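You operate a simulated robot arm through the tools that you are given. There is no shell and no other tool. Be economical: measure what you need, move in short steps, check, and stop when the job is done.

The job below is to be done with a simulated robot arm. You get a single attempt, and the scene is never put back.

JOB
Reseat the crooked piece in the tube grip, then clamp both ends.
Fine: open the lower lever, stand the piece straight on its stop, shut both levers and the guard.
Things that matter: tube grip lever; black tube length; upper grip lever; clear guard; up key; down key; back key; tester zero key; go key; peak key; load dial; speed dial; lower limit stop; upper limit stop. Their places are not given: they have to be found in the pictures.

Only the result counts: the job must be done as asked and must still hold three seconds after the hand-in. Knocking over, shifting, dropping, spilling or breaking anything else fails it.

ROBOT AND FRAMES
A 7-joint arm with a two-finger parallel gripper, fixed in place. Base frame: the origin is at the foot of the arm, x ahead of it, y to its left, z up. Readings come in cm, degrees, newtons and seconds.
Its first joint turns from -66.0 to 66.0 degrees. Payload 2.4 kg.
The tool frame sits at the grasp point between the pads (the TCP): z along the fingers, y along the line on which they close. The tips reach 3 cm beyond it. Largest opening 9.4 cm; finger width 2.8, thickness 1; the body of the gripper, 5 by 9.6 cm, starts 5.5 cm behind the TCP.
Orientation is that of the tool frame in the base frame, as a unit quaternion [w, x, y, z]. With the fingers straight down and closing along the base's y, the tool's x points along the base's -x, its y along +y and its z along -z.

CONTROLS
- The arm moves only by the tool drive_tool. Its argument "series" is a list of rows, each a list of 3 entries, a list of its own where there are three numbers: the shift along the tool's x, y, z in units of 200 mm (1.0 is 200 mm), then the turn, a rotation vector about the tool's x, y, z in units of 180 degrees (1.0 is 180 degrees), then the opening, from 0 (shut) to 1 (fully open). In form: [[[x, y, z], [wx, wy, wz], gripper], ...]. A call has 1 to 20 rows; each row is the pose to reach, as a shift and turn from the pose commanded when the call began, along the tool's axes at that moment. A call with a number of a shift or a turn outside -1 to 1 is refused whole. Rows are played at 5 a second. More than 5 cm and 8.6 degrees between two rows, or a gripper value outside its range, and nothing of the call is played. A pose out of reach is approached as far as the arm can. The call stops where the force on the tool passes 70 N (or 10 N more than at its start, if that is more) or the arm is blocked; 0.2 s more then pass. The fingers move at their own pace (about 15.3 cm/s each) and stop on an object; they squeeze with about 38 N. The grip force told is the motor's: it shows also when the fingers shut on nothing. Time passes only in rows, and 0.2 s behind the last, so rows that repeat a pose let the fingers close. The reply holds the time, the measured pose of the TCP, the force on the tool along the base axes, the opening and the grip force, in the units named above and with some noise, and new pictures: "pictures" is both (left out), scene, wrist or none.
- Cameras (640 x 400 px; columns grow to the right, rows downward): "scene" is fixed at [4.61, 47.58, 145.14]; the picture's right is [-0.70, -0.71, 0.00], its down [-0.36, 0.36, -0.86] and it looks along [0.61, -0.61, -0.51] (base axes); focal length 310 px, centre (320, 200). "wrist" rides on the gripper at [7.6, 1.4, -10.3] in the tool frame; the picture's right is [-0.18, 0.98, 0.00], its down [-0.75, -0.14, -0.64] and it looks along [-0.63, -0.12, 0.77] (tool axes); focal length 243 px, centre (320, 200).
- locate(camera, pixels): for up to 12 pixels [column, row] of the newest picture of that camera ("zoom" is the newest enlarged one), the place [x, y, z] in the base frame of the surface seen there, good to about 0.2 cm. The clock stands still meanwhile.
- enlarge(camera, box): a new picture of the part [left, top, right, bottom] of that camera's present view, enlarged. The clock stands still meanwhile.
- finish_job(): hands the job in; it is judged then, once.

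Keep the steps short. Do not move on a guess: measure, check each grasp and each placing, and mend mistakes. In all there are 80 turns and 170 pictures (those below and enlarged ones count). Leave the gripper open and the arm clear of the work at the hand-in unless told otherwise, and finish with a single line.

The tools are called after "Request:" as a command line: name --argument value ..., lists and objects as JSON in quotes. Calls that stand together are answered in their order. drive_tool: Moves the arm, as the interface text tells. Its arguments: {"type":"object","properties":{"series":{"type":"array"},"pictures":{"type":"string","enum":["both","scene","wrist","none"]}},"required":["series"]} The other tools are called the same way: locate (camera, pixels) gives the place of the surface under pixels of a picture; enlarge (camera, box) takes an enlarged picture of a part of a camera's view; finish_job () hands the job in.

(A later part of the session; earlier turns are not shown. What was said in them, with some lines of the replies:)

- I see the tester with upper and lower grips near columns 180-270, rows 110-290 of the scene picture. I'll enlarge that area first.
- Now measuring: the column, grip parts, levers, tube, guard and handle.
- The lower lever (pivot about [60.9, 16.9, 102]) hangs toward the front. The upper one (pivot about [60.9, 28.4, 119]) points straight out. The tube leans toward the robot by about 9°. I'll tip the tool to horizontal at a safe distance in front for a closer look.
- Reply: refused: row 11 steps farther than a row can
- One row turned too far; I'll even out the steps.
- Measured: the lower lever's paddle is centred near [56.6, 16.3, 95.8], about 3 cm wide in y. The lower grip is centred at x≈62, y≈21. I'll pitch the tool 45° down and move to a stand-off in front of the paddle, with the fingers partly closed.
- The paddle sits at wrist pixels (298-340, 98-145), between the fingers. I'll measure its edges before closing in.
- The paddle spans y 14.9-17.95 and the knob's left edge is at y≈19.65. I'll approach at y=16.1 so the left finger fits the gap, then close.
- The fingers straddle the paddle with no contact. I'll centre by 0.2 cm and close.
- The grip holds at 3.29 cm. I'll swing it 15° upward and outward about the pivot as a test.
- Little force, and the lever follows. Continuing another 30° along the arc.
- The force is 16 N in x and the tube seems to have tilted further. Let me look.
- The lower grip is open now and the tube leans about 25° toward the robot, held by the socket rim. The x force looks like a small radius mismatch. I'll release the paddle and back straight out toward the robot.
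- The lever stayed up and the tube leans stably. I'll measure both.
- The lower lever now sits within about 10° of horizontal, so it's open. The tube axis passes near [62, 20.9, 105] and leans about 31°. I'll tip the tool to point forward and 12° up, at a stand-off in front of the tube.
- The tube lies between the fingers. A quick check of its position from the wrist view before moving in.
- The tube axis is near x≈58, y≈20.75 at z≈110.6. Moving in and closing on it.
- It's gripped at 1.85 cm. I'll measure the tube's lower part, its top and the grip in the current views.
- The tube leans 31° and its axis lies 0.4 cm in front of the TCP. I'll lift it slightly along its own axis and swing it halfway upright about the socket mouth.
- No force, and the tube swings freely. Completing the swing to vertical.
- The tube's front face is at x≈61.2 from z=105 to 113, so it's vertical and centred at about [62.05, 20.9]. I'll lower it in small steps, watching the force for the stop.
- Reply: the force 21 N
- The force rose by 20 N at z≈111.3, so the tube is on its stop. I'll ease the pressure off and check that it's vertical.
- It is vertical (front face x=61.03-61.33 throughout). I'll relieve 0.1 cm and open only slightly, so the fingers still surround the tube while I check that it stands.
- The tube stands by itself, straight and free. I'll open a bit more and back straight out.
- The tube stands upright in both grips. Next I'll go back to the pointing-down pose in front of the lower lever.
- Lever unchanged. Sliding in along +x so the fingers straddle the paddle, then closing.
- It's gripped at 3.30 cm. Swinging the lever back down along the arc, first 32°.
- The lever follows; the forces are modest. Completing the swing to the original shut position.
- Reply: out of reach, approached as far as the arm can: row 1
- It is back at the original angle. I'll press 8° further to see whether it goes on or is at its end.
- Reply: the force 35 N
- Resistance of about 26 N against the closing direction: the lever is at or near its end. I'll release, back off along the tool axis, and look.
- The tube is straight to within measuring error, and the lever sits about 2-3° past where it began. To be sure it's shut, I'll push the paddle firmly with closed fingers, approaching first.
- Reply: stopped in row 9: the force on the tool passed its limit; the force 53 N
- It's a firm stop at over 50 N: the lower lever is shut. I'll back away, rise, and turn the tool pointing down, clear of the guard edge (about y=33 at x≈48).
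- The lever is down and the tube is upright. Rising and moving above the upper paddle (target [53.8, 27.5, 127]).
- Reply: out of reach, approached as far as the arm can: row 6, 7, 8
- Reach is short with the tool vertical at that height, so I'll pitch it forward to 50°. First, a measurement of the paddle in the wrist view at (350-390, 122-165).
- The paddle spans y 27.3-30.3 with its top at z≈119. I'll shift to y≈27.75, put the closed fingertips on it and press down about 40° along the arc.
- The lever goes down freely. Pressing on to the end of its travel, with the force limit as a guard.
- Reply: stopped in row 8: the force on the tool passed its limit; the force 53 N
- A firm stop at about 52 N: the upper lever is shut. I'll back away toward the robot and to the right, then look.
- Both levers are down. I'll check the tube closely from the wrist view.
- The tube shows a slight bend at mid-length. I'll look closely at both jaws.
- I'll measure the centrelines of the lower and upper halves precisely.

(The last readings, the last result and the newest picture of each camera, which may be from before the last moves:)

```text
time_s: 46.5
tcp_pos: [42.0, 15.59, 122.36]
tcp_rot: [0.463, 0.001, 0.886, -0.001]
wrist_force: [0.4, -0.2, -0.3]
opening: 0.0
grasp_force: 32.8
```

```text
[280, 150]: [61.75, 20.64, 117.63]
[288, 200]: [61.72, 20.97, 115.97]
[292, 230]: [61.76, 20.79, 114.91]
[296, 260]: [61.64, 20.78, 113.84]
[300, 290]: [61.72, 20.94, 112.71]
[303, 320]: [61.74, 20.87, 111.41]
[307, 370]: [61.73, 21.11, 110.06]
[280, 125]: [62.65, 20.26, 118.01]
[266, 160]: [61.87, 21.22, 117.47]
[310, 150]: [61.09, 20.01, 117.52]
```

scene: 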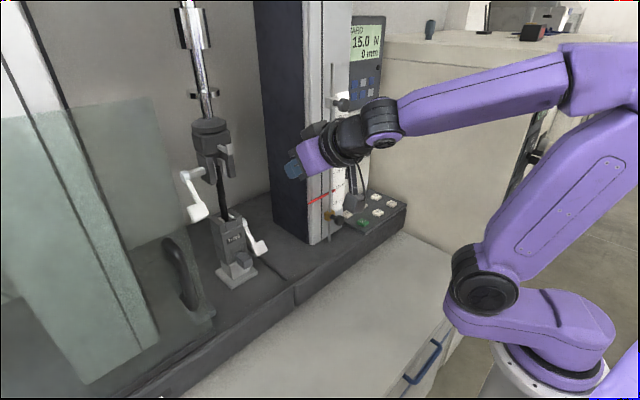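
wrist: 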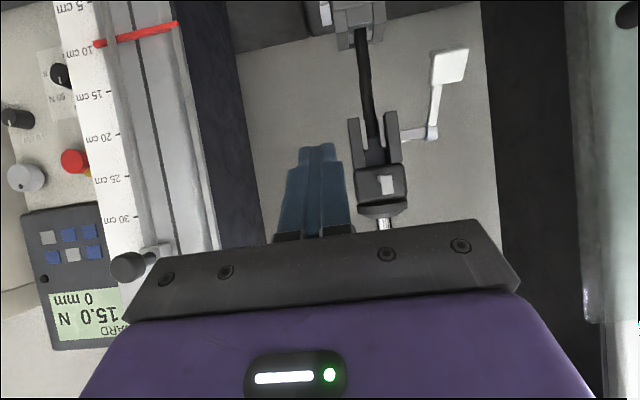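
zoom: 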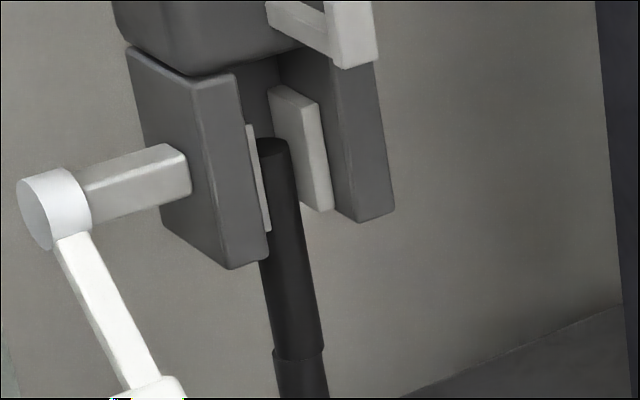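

Both halves of the tube are vertical, with only a ~2 mm flex step at mid-length between the two clamped ends. Next is the guard: a flat sheet at x≈48.5 with its right edge near y≈33, so it should slide toward -y. I'll move in front of its handle (bar near [44.6, 37.5, 102-115]).

Request:
drive_tool --series '[[[0.06, 0.1, -0.03], [0, -0.024, 0], 0.3], [[0.16, 0.22, -0.03], [0, -0.048, 0], 0.5], [[0.27, 0.34, -0.01], [0, -0.072, 0], 0.5], [[0.38, 0.46, 0.01], [0, -0.097, 0], 0.5], [[0.49, 0.58, 0.03], [0, -0.121, 0], 0.5], [[0.6, 0.7, 0.05], [0, -0.145, 0], 0.5], [[0.71, 0.83, 0.07], [0, -0.17, 0], 0.5], [[0.82, 0.95, 0.086], [0, -0.194, 0], 0.5], [[0.82, 0.95, 0.086], [0, -0.194, 0], 0.5]]'

Request:
locate --camera "scene" --pixels '[[185, 285], [176, 265], [170, 248], [192, 300], [200, 312]]'

```text
time_s: 48.5
tcp_pos: [33.79, 34.77, 108.01]
tcp_rot: [0.708, 0.001, 0.706, -0.001]
wrist_force: [0.2, -0.1, 0.8]
opening: 4.69
grasp_force: 0.0
```

scene: 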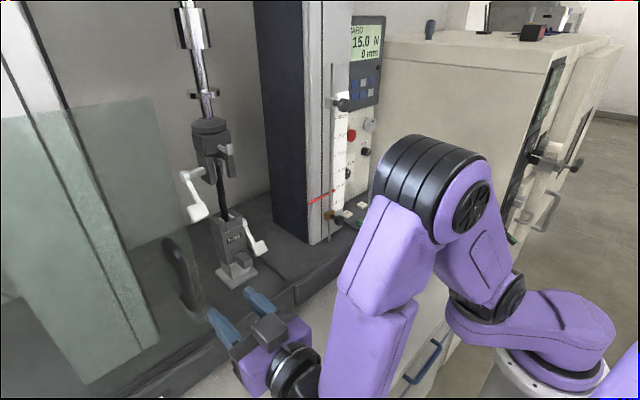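
wrist: 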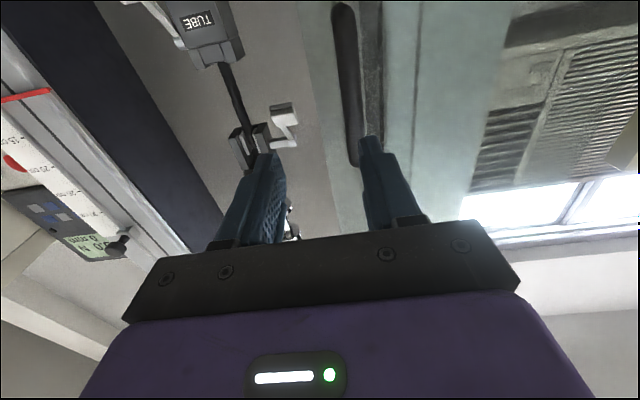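

```text
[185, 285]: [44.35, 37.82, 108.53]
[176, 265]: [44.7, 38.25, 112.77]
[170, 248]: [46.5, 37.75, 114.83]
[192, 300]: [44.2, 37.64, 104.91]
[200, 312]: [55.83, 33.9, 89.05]
```

Request:
locate --camera "wrist" --pixels '[[344, 15], [345, 50], [348, 100], [352, 140], [356, 160], [337, 50], [355, 50], [370, 60], [330, 60], [315, 60], [410, 60]]'

Request:
enlarge --camera "wrist" --box '[270, 0, 450, 170]'

```text
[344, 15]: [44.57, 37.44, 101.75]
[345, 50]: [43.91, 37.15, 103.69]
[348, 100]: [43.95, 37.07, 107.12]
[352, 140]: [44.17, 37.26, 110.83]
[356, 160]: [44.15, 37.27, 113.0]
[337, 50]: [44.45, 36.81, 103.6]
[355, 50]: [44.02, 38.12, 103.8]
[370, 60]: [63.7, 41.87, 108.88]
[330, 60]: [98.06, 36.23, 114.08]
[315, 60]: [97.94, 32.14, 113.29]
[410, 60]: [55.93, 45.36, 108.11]
```

```text
2.35 times, centred on (360, 85) of wrist
```

zoom: 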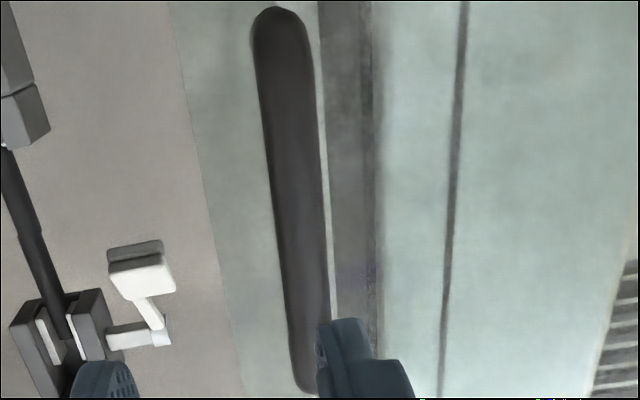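

The bar is centred at y≈37.4, front at x≈44, z 101.5-115. Lining up in y, moving in to x≈43.3, and closing on it.

Request:
drive_tool --series '[[[0, 0.13, 0.05], [0, 0, 0], 0.5], [[0, 0.131, 0.2], [0, 0, 0], 0.5], [[0, 0.131, 0.35], [0, 0, 0], 0.5], [[0, 0.131, 0.475], [0, 0, 0], 0.5], [[0, 0.131, 0.475], [0, 0, 0], 0.5], [[0, 0.131, 0.475], [0, 0, 0], 0.25], [[0, 0.131, 0.475], [0, 0, 0], 0.1], [[0, 0.131, 0.475], [0, 0, 0], 0.1]]'

```text
time_s: 50.3
tcp_pos: [43.77, 37.25, 107.83]
tcp_rot: [0.707, 0.001, 0.707, -0.002]
wrist_force: [2.9, 2.6, 0.1]
opening: 1.75
grasp_force: 45.0
```

scene: 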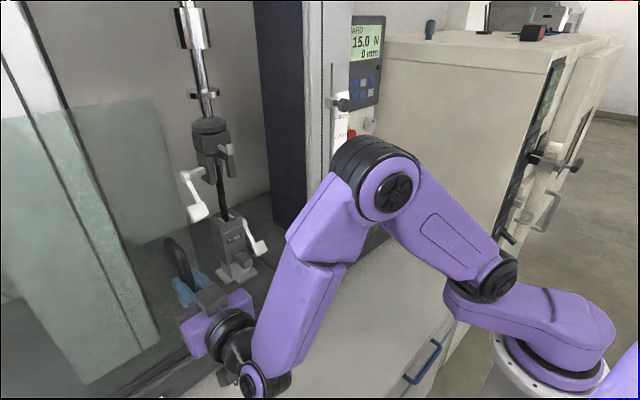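
wrist: 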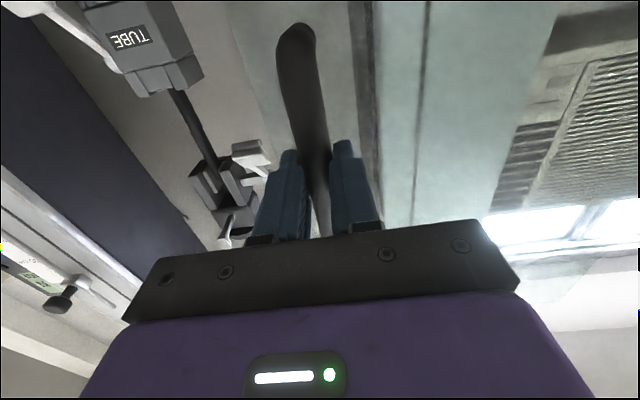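

It's gripped at 1.75 cm. Test slide: 4 cm toward -y.

Request:
drive_tool --series '[[[0, -0.04, 0], [0, 0, 0], 0.1], [[0, -0.08, 0], [0, 0, 0], 0.1], [[0, -0.12, 0], [0, 0, 0], 0.1], [[0, -0.16, 0], [0, 0, 0], 0.1], [[0, -0.2, 0], [0, 0, 0], 0.1]]'

```text
time_s: 51.5
tcp_pos: [43.64, 33.21, 107.9]
tcp_rot: [0.708, 0.002, 0.707, -0.003]
wrist_force: [14.1, 1.9, -0.7]
opening: 1.79
grasp_force: 45.1
```

scene: 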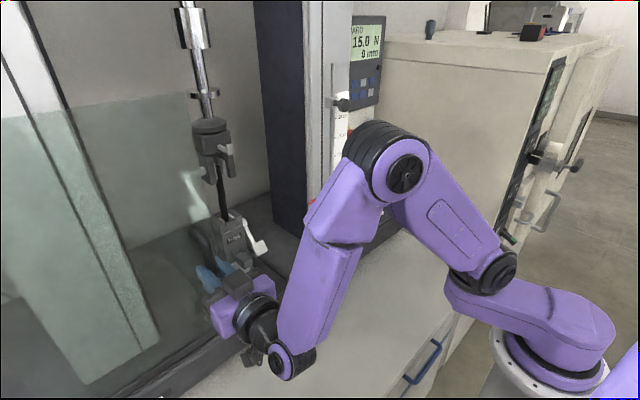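
wrist: 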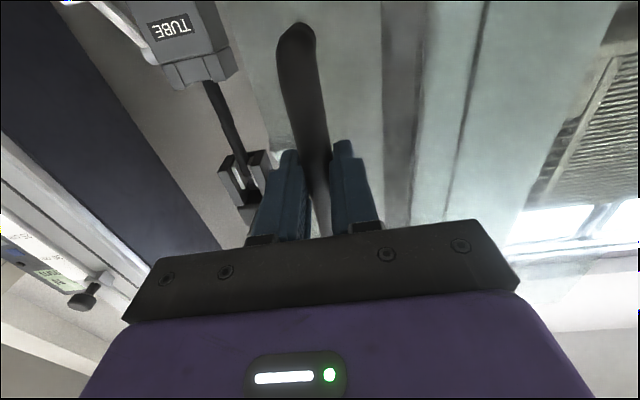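

The guard slides with the handle. I'll ease x by 0.3 cm and slide on another 8 cm.

Request:
drive_tool --series '[[[0, -0.04, 0.01], [0, 0, 0], 0.1], [[0, -0.08, 0.015], [0, 0, 0], 0.1], [[0, -0.12, 0.015], [0, 0, 0], 0.1], [[0, -0.16, 0.015], [0, 0, 0], 0.1], [[0, -0.2, 0.015], [0, 0, 0], 0.1], [[0, -0.24, 0.015], [0, 0, 0], 0.1], [[0, -0.28, 0.015], [0, 0, 0], 0.1], [[0, -0.32, 0.015], [0, 0, 0], 0.1], [[0, -0.36, 0.015], [0, 0, 0], 0.1], [[0, -0.4, 0.015], [0, 0, 0], 0.1]]'

```text
time_s: 53.7
tcp_pos: [43.79, 25.09, 107.97]
tcp_rot: [0.708, 0.0, 0.706, -0.002]
wrist_force: [-25.2, 1.5, 4.3]
opening: 1.78
grasp_force: 44.9
```

scene: 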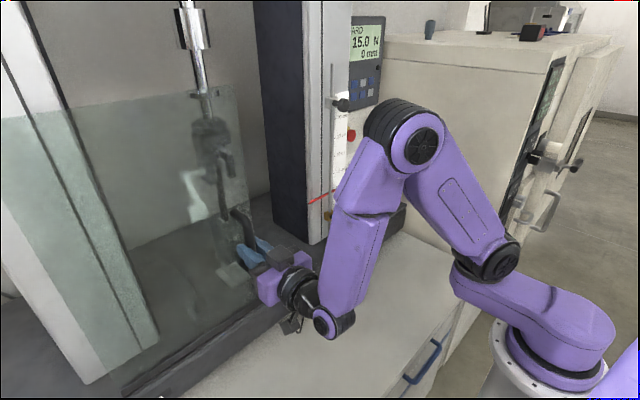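
wrist: 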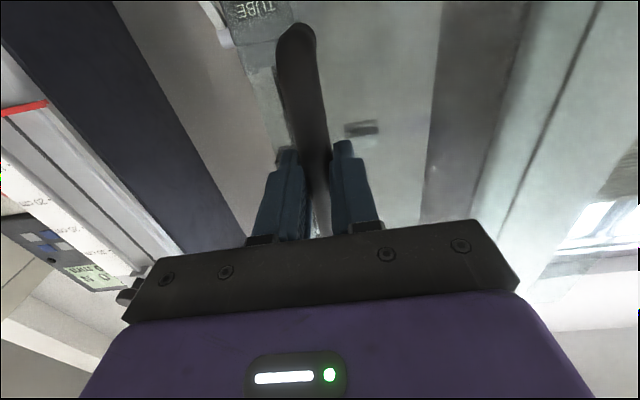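

The force in x now says I'm pushing slightly inward; easing back 0.25 cm and sliding on until it stops.

Request:
drive_tool --series '[[[0, -0.02, -0.01], [0, 0, 0], 0.1], [[0, -0.06, -0.0125], [0, 0, 0], 0.1], [[0, -0.1, -0.0125], [0, 0, 0], 0.1], [[0, -0.14, -0.0125], [0, 0, 0], 0.1], [[0, -0.18, -0.0125], [0, 0, 0], 0.1], [[0, -0.22, -0.0125], [0, 0, 0], 0.1], [[0, -0.26, -0.0125], [0, 0, 0], 0.1], [[0, -0.3, -0.0125], [0, 0, 0], 0.1]]'

```text
time_s: 55.5
tcp_pos: [43.74, 19.37, 107.92]
tcp_rot: [0.707, 0.003, 0.707, -0.004]
wrist_force: [30.9, 2.2, -1.1]
opening: 1.76
grasp_force: 44.8
```

scene: 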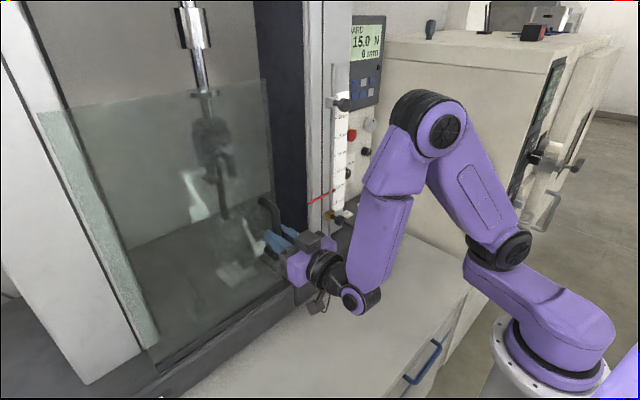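
wrist: 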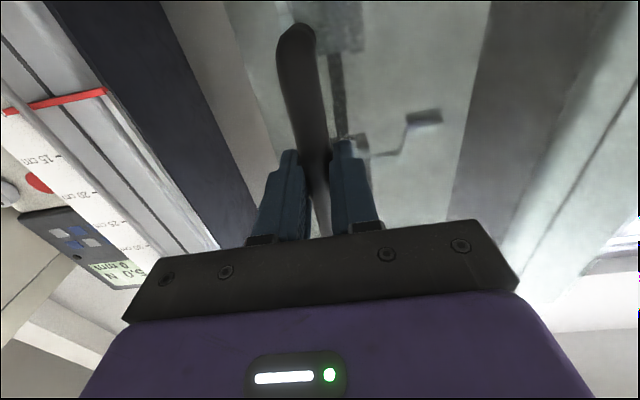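

The edge is nearly at the column. I'll continue in small steps with the x eased.

Request:
drive_tool --series '[[[0, -0.015, 0.006], [0, 0, 0], 0.1], [[0, -0.03, 0.006], [0, 0, 0], 0.1], [[0, -0.045, 0.006], [0, 0, 0], 0.1], [[0, -0.06, 0.006], [0, 0, 0], 0.1], [[0, -0.075, 0.006], [0, 0, 0], 0.1], [[0, -0.09, 0.006], [0, 0, 0], 0.1], [[0, -0.105, 0.006], [0, 0, 0], 0.1], [[0, -0.12, 0.006], [0, 0, 0], 0.1]]'

```text
time_s: 57.3
tcp_pos: [43.78, 16.92, 107.79]
tcp_rot: [0.708, 0.002, 0.706, -0.002]
wrist_force: [26.0, 1.6, 7.2]
opening: 1.75
grasp_force: 45.2
```

scene: 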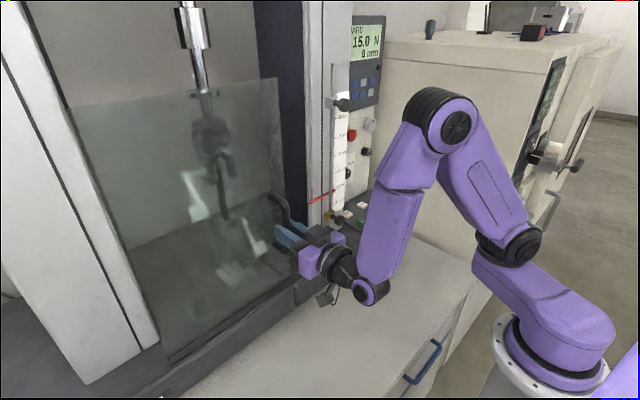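
wrist: 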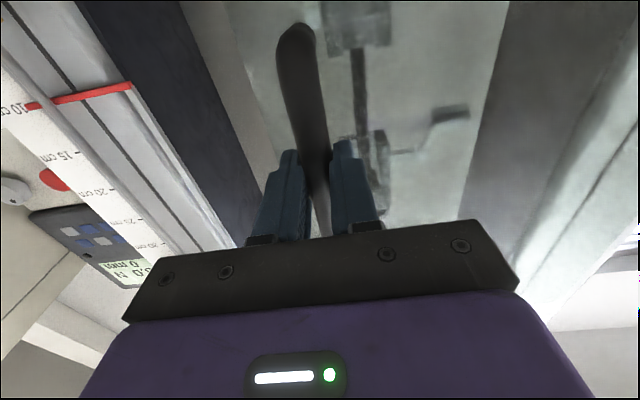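

Still free. Continuing in small steps until it meets its stop.

Request:
drive_tool --series '[[[0, -0.015, 0.006], [0, 0, 0], 0.1], [[0, -0.03, 0.008], [0, 0, 0], 0.1], [[0, -0.045, 0.008], [0, 0, 0], 0.1], [[0, -0.06, 0.008], [0, 0, 0], 0.1], [[0, -0.075, 0.008], [0, 0, 0], 0.1], [[0, -0.09, 0.008], [0, 0, 0], 0.1], [[0, -0.105, 0.008], [0, 0, 0], 0.1], [[0, -0.12, 0.008], [0, 0, 0], 0.1]]'

```text
time_s: 59.1
tcp_pos: [43.66, 14.47, 107.83]
tcp_rot: [0.708, 0.001, 0.707, -0.002]
wrist_force: [-23.0, 2.3, 3.1]
opening: 1.76
grasp_force: 44.4
```

scene: 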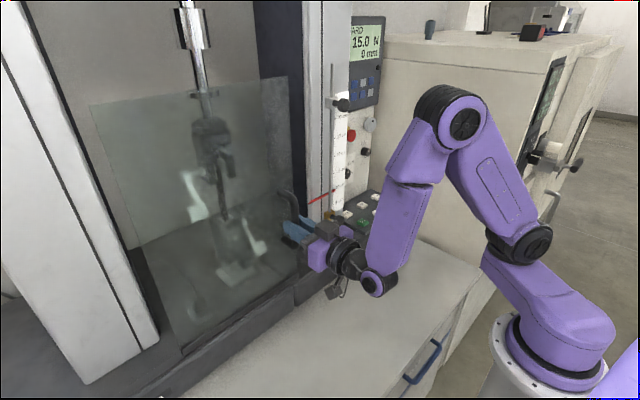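
wrist: 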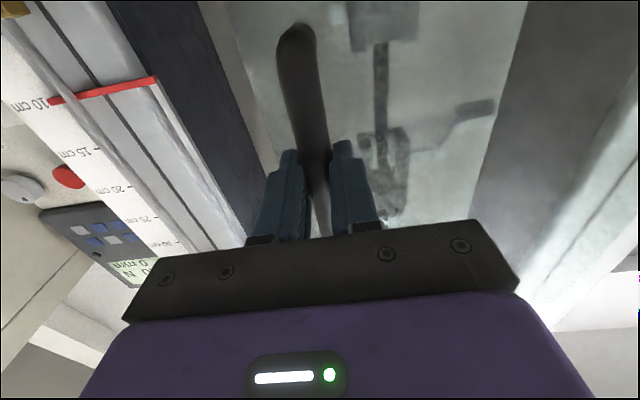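

No stop yet. Before going further I'll check what lies ahead: the column and the limit stop rod.

Request:
locate --camera "scene" --pixels '[[330, 214], [341, 104], [333, 150], [310, 150], [295, 60], [320, 195], [307, 200], [285, 60], [300, 290], [200, 330], [170, 358], [345, 212]]'

Request:
enlarge --camera "scene" --box '[80, 60, 380, 380]'

Request:
enlarge --camera "scene" --box '[240, 60, 380, 260]'

```text
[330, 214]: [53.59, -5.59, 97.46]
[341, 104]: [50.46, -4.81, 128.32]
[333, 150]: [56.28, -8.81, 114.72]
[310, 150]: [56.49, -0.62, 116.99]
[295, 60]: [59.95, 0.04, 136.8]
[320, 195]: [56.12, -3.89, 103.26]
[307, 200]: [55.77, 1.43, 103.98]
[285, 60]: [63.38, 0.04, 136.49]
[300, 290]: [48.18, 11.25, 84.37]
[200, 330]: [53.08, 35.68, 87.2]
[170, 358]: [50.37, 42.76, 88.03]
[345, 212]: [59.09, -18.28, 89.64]
```

```text
1.25 times, centred on (230, 220) of scene
```

zoom: 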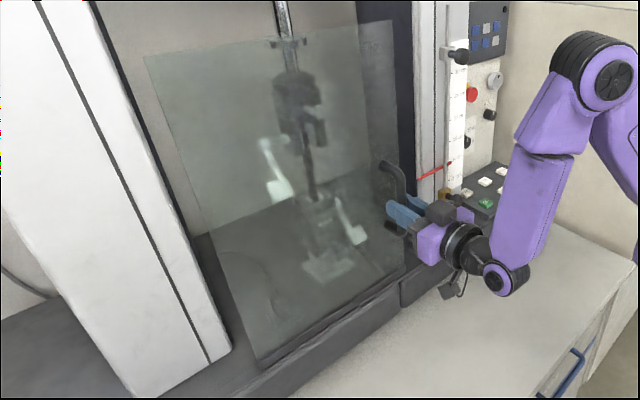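

```text
2.00 times, centred on (310, 160) of scene
```

zoom: 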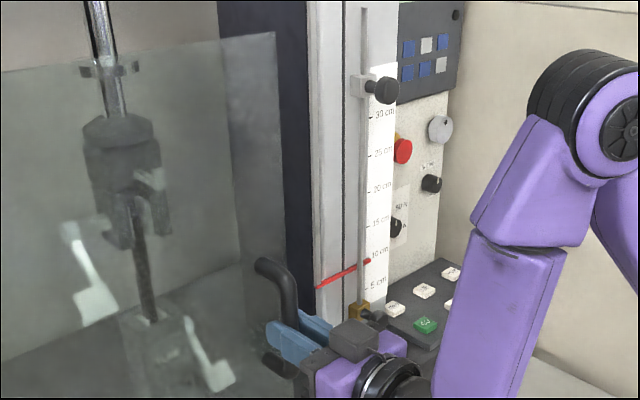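

The way ahead is free down to the column at y≈0 and the rod at y≈-5. I'll continue in small steps, easing x.

Request:
drive_tool --series '[[[0, -0.015, -0.008], [0, 0, 0], 0.1], [[0, -0.03, -0.008], [0, 0, 0], 0.1], [[0, -0.045, -0.008], [0, 0, 0], 0.1], [[0, -0.06, -0.008], [0, 0, 0], 0.1], [[0, -0.075, -0.008], [0, 0, 0], 0.1], [[0, -0.09, -0.008], [0, 0, 0], 0.1], [[0, -0.105, -0.008], [0, 0, 0], 0.1], [[0, -0.12, -0.008], [0, 0, 0], 0.1], [[0, -0.135, -0.008], [0, 0, 0], 0.1], [[0, -0.15, -0.008], [0, 0, 0], 0.1]]'

```text
time_s: 61.3
tcp_pos: [43.56, 11.33, 107.82]
tcp_rot: [0.708, 0.002, 0.707, -0.003]
wrist_force: [19.2, 1.3, -9.6]
opening: 1.76
grasp_force: 44.8
```

scene: 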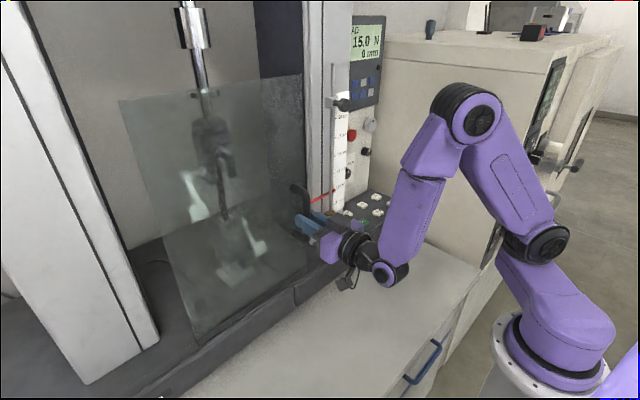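
wrist: 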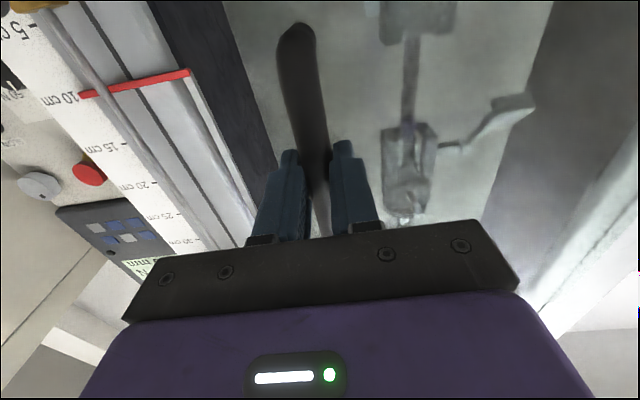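

Still free, and the guard is now roughly centred on the grips. Continuing to its end stop.

Request:
drive_tool --series '[[[0, -0.015, 0.004], [0, 0, 0], 0.1], [[0, -0.03, 0.004], [0, 0, 0], 0.1], [[0, -0.045, 0.004], [0, 0, 0], 0.1], [[0, -0.06, 0.004], [0, 0, 0], 0.1], [[0, -0.075, 0.004], [0, 0, 0], 0.1], [[0, -0.09, 0.004], [0, 0, 0], 0.1], [[0, -0.105, 0.004], [0, 0, 0], 0.1], [[0, -0.12, 0.004], [0, 0, 0], 0.1], [[0, -0.135, 0.004], [0, 0, 0], 0.1], [[0, -0.15, 0.004], [0, 0, 0], 0.1]]'

```text
time_s: 63.5
tcp_pos: [43.69, 9.39, 107.98]
tcp_rot: [0.707, -0.008, 0.707, 0.007]
wrist_force: [15.2, 43.7, -17.3]
opening: 1.77
grasp_force: 45.5
```

scene: 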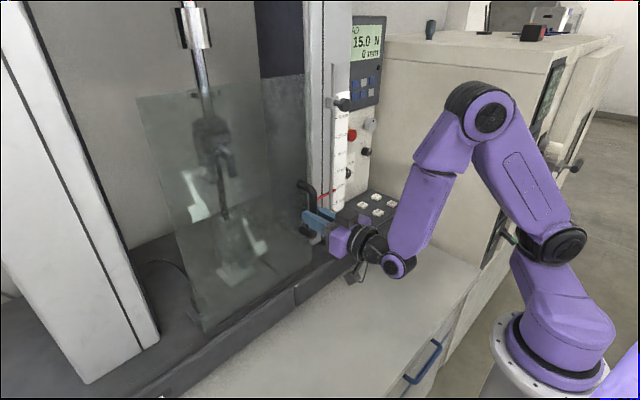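
wrist: 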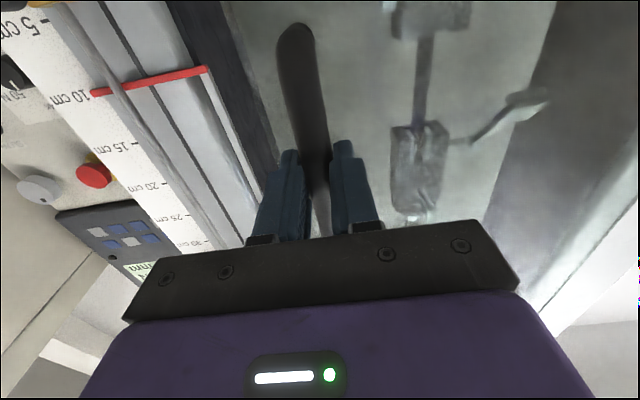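

The end stop: 44 N against the slide with the handle at y≈9.4. The guard is shut. I'll relax, open, and back straight off.

Request:
drive_tool --series '[[[0, 0.03, 0], [0, 0, 0], 0.1], [[0, 0.045, 0], [0, 0, 0], 0.1], [[0, 0.045, 0], [0, 0, 0], 0.3], [[0, 0.045, 0], [0, 0, 0], 0.5], [[0, 0.045, -0.1], [0, 0, 0], 0.5], [[0, 0.045, -0.3], [0, 0, 0], 0.5], [[0, 0.045, -0.5], [0, 0, 0], 0.6]]'

Request:
enlarge --camera "scene" --box '[120, 80, 340, 320]'

Request:
enlarge --camera "scene" --box '[180, 100, 280, 290]'

```text
time_s: 65.1
tcp_pos: [35.44, 9.54, 109.22]
tcp_rot: [0.708, 0.0, 0.707, -0.003]
wrist_force: [-0.6, -0.2, -0.8]
opening: 5.63
grasp_force: 0.0
out of reach, approached as far as the arm can: row 6, 7
```

scene: 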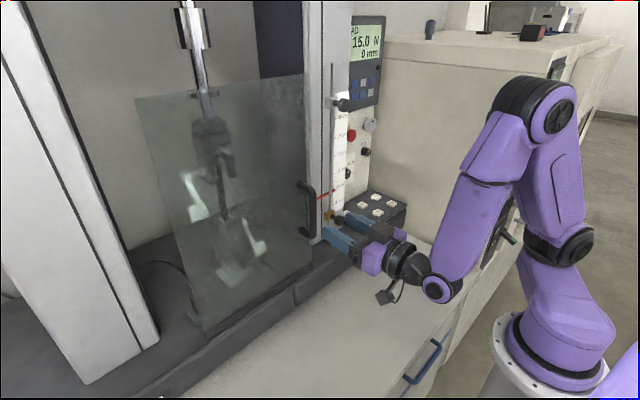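
wrist: 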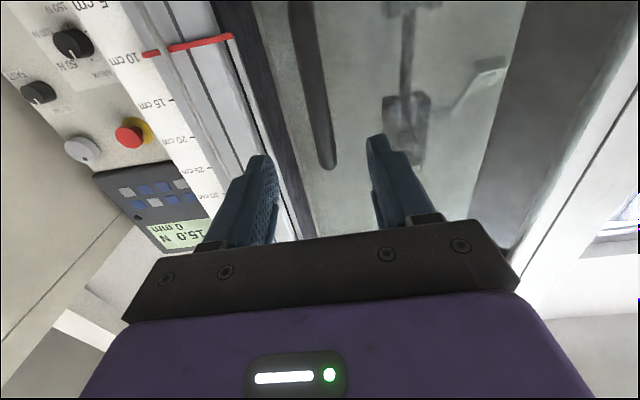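

```text
1.67 times, centred on (230, 200) of scene
```

zoom: 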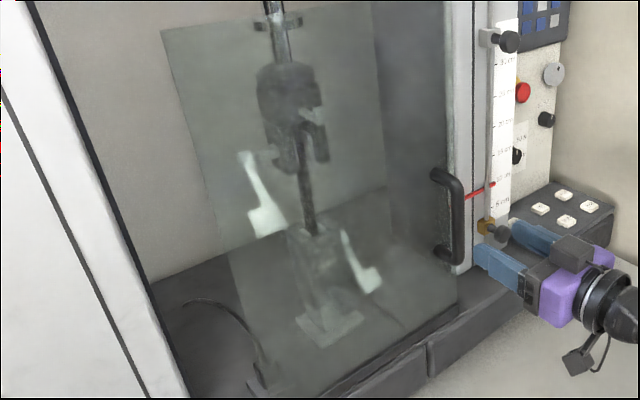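

```text
2.11 times, centred on (230, 195) of scene
```

zoom: 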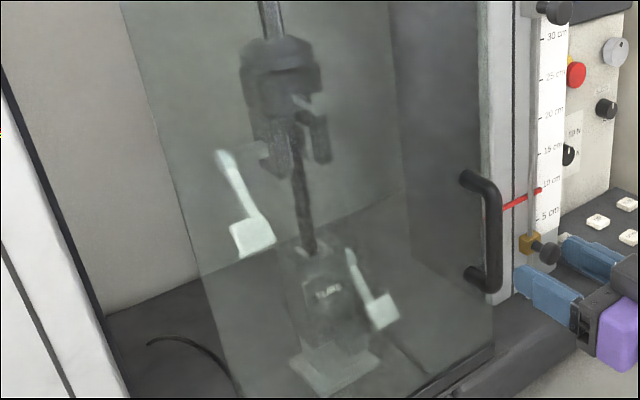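

The guard covers the grips and stays at its stop. Both levers are down, the tube is upright, the arm is clear and the gripper is open. Handing in.

Request:
finish_job

```text
The job is handed in.
```

The tube stands straight on its stop, both levers and the guard are shut against their end stops, and the job is handed in; after the upper lever closed, the tube showed a roughly 2 mm sideways step at mid-length, which I left.
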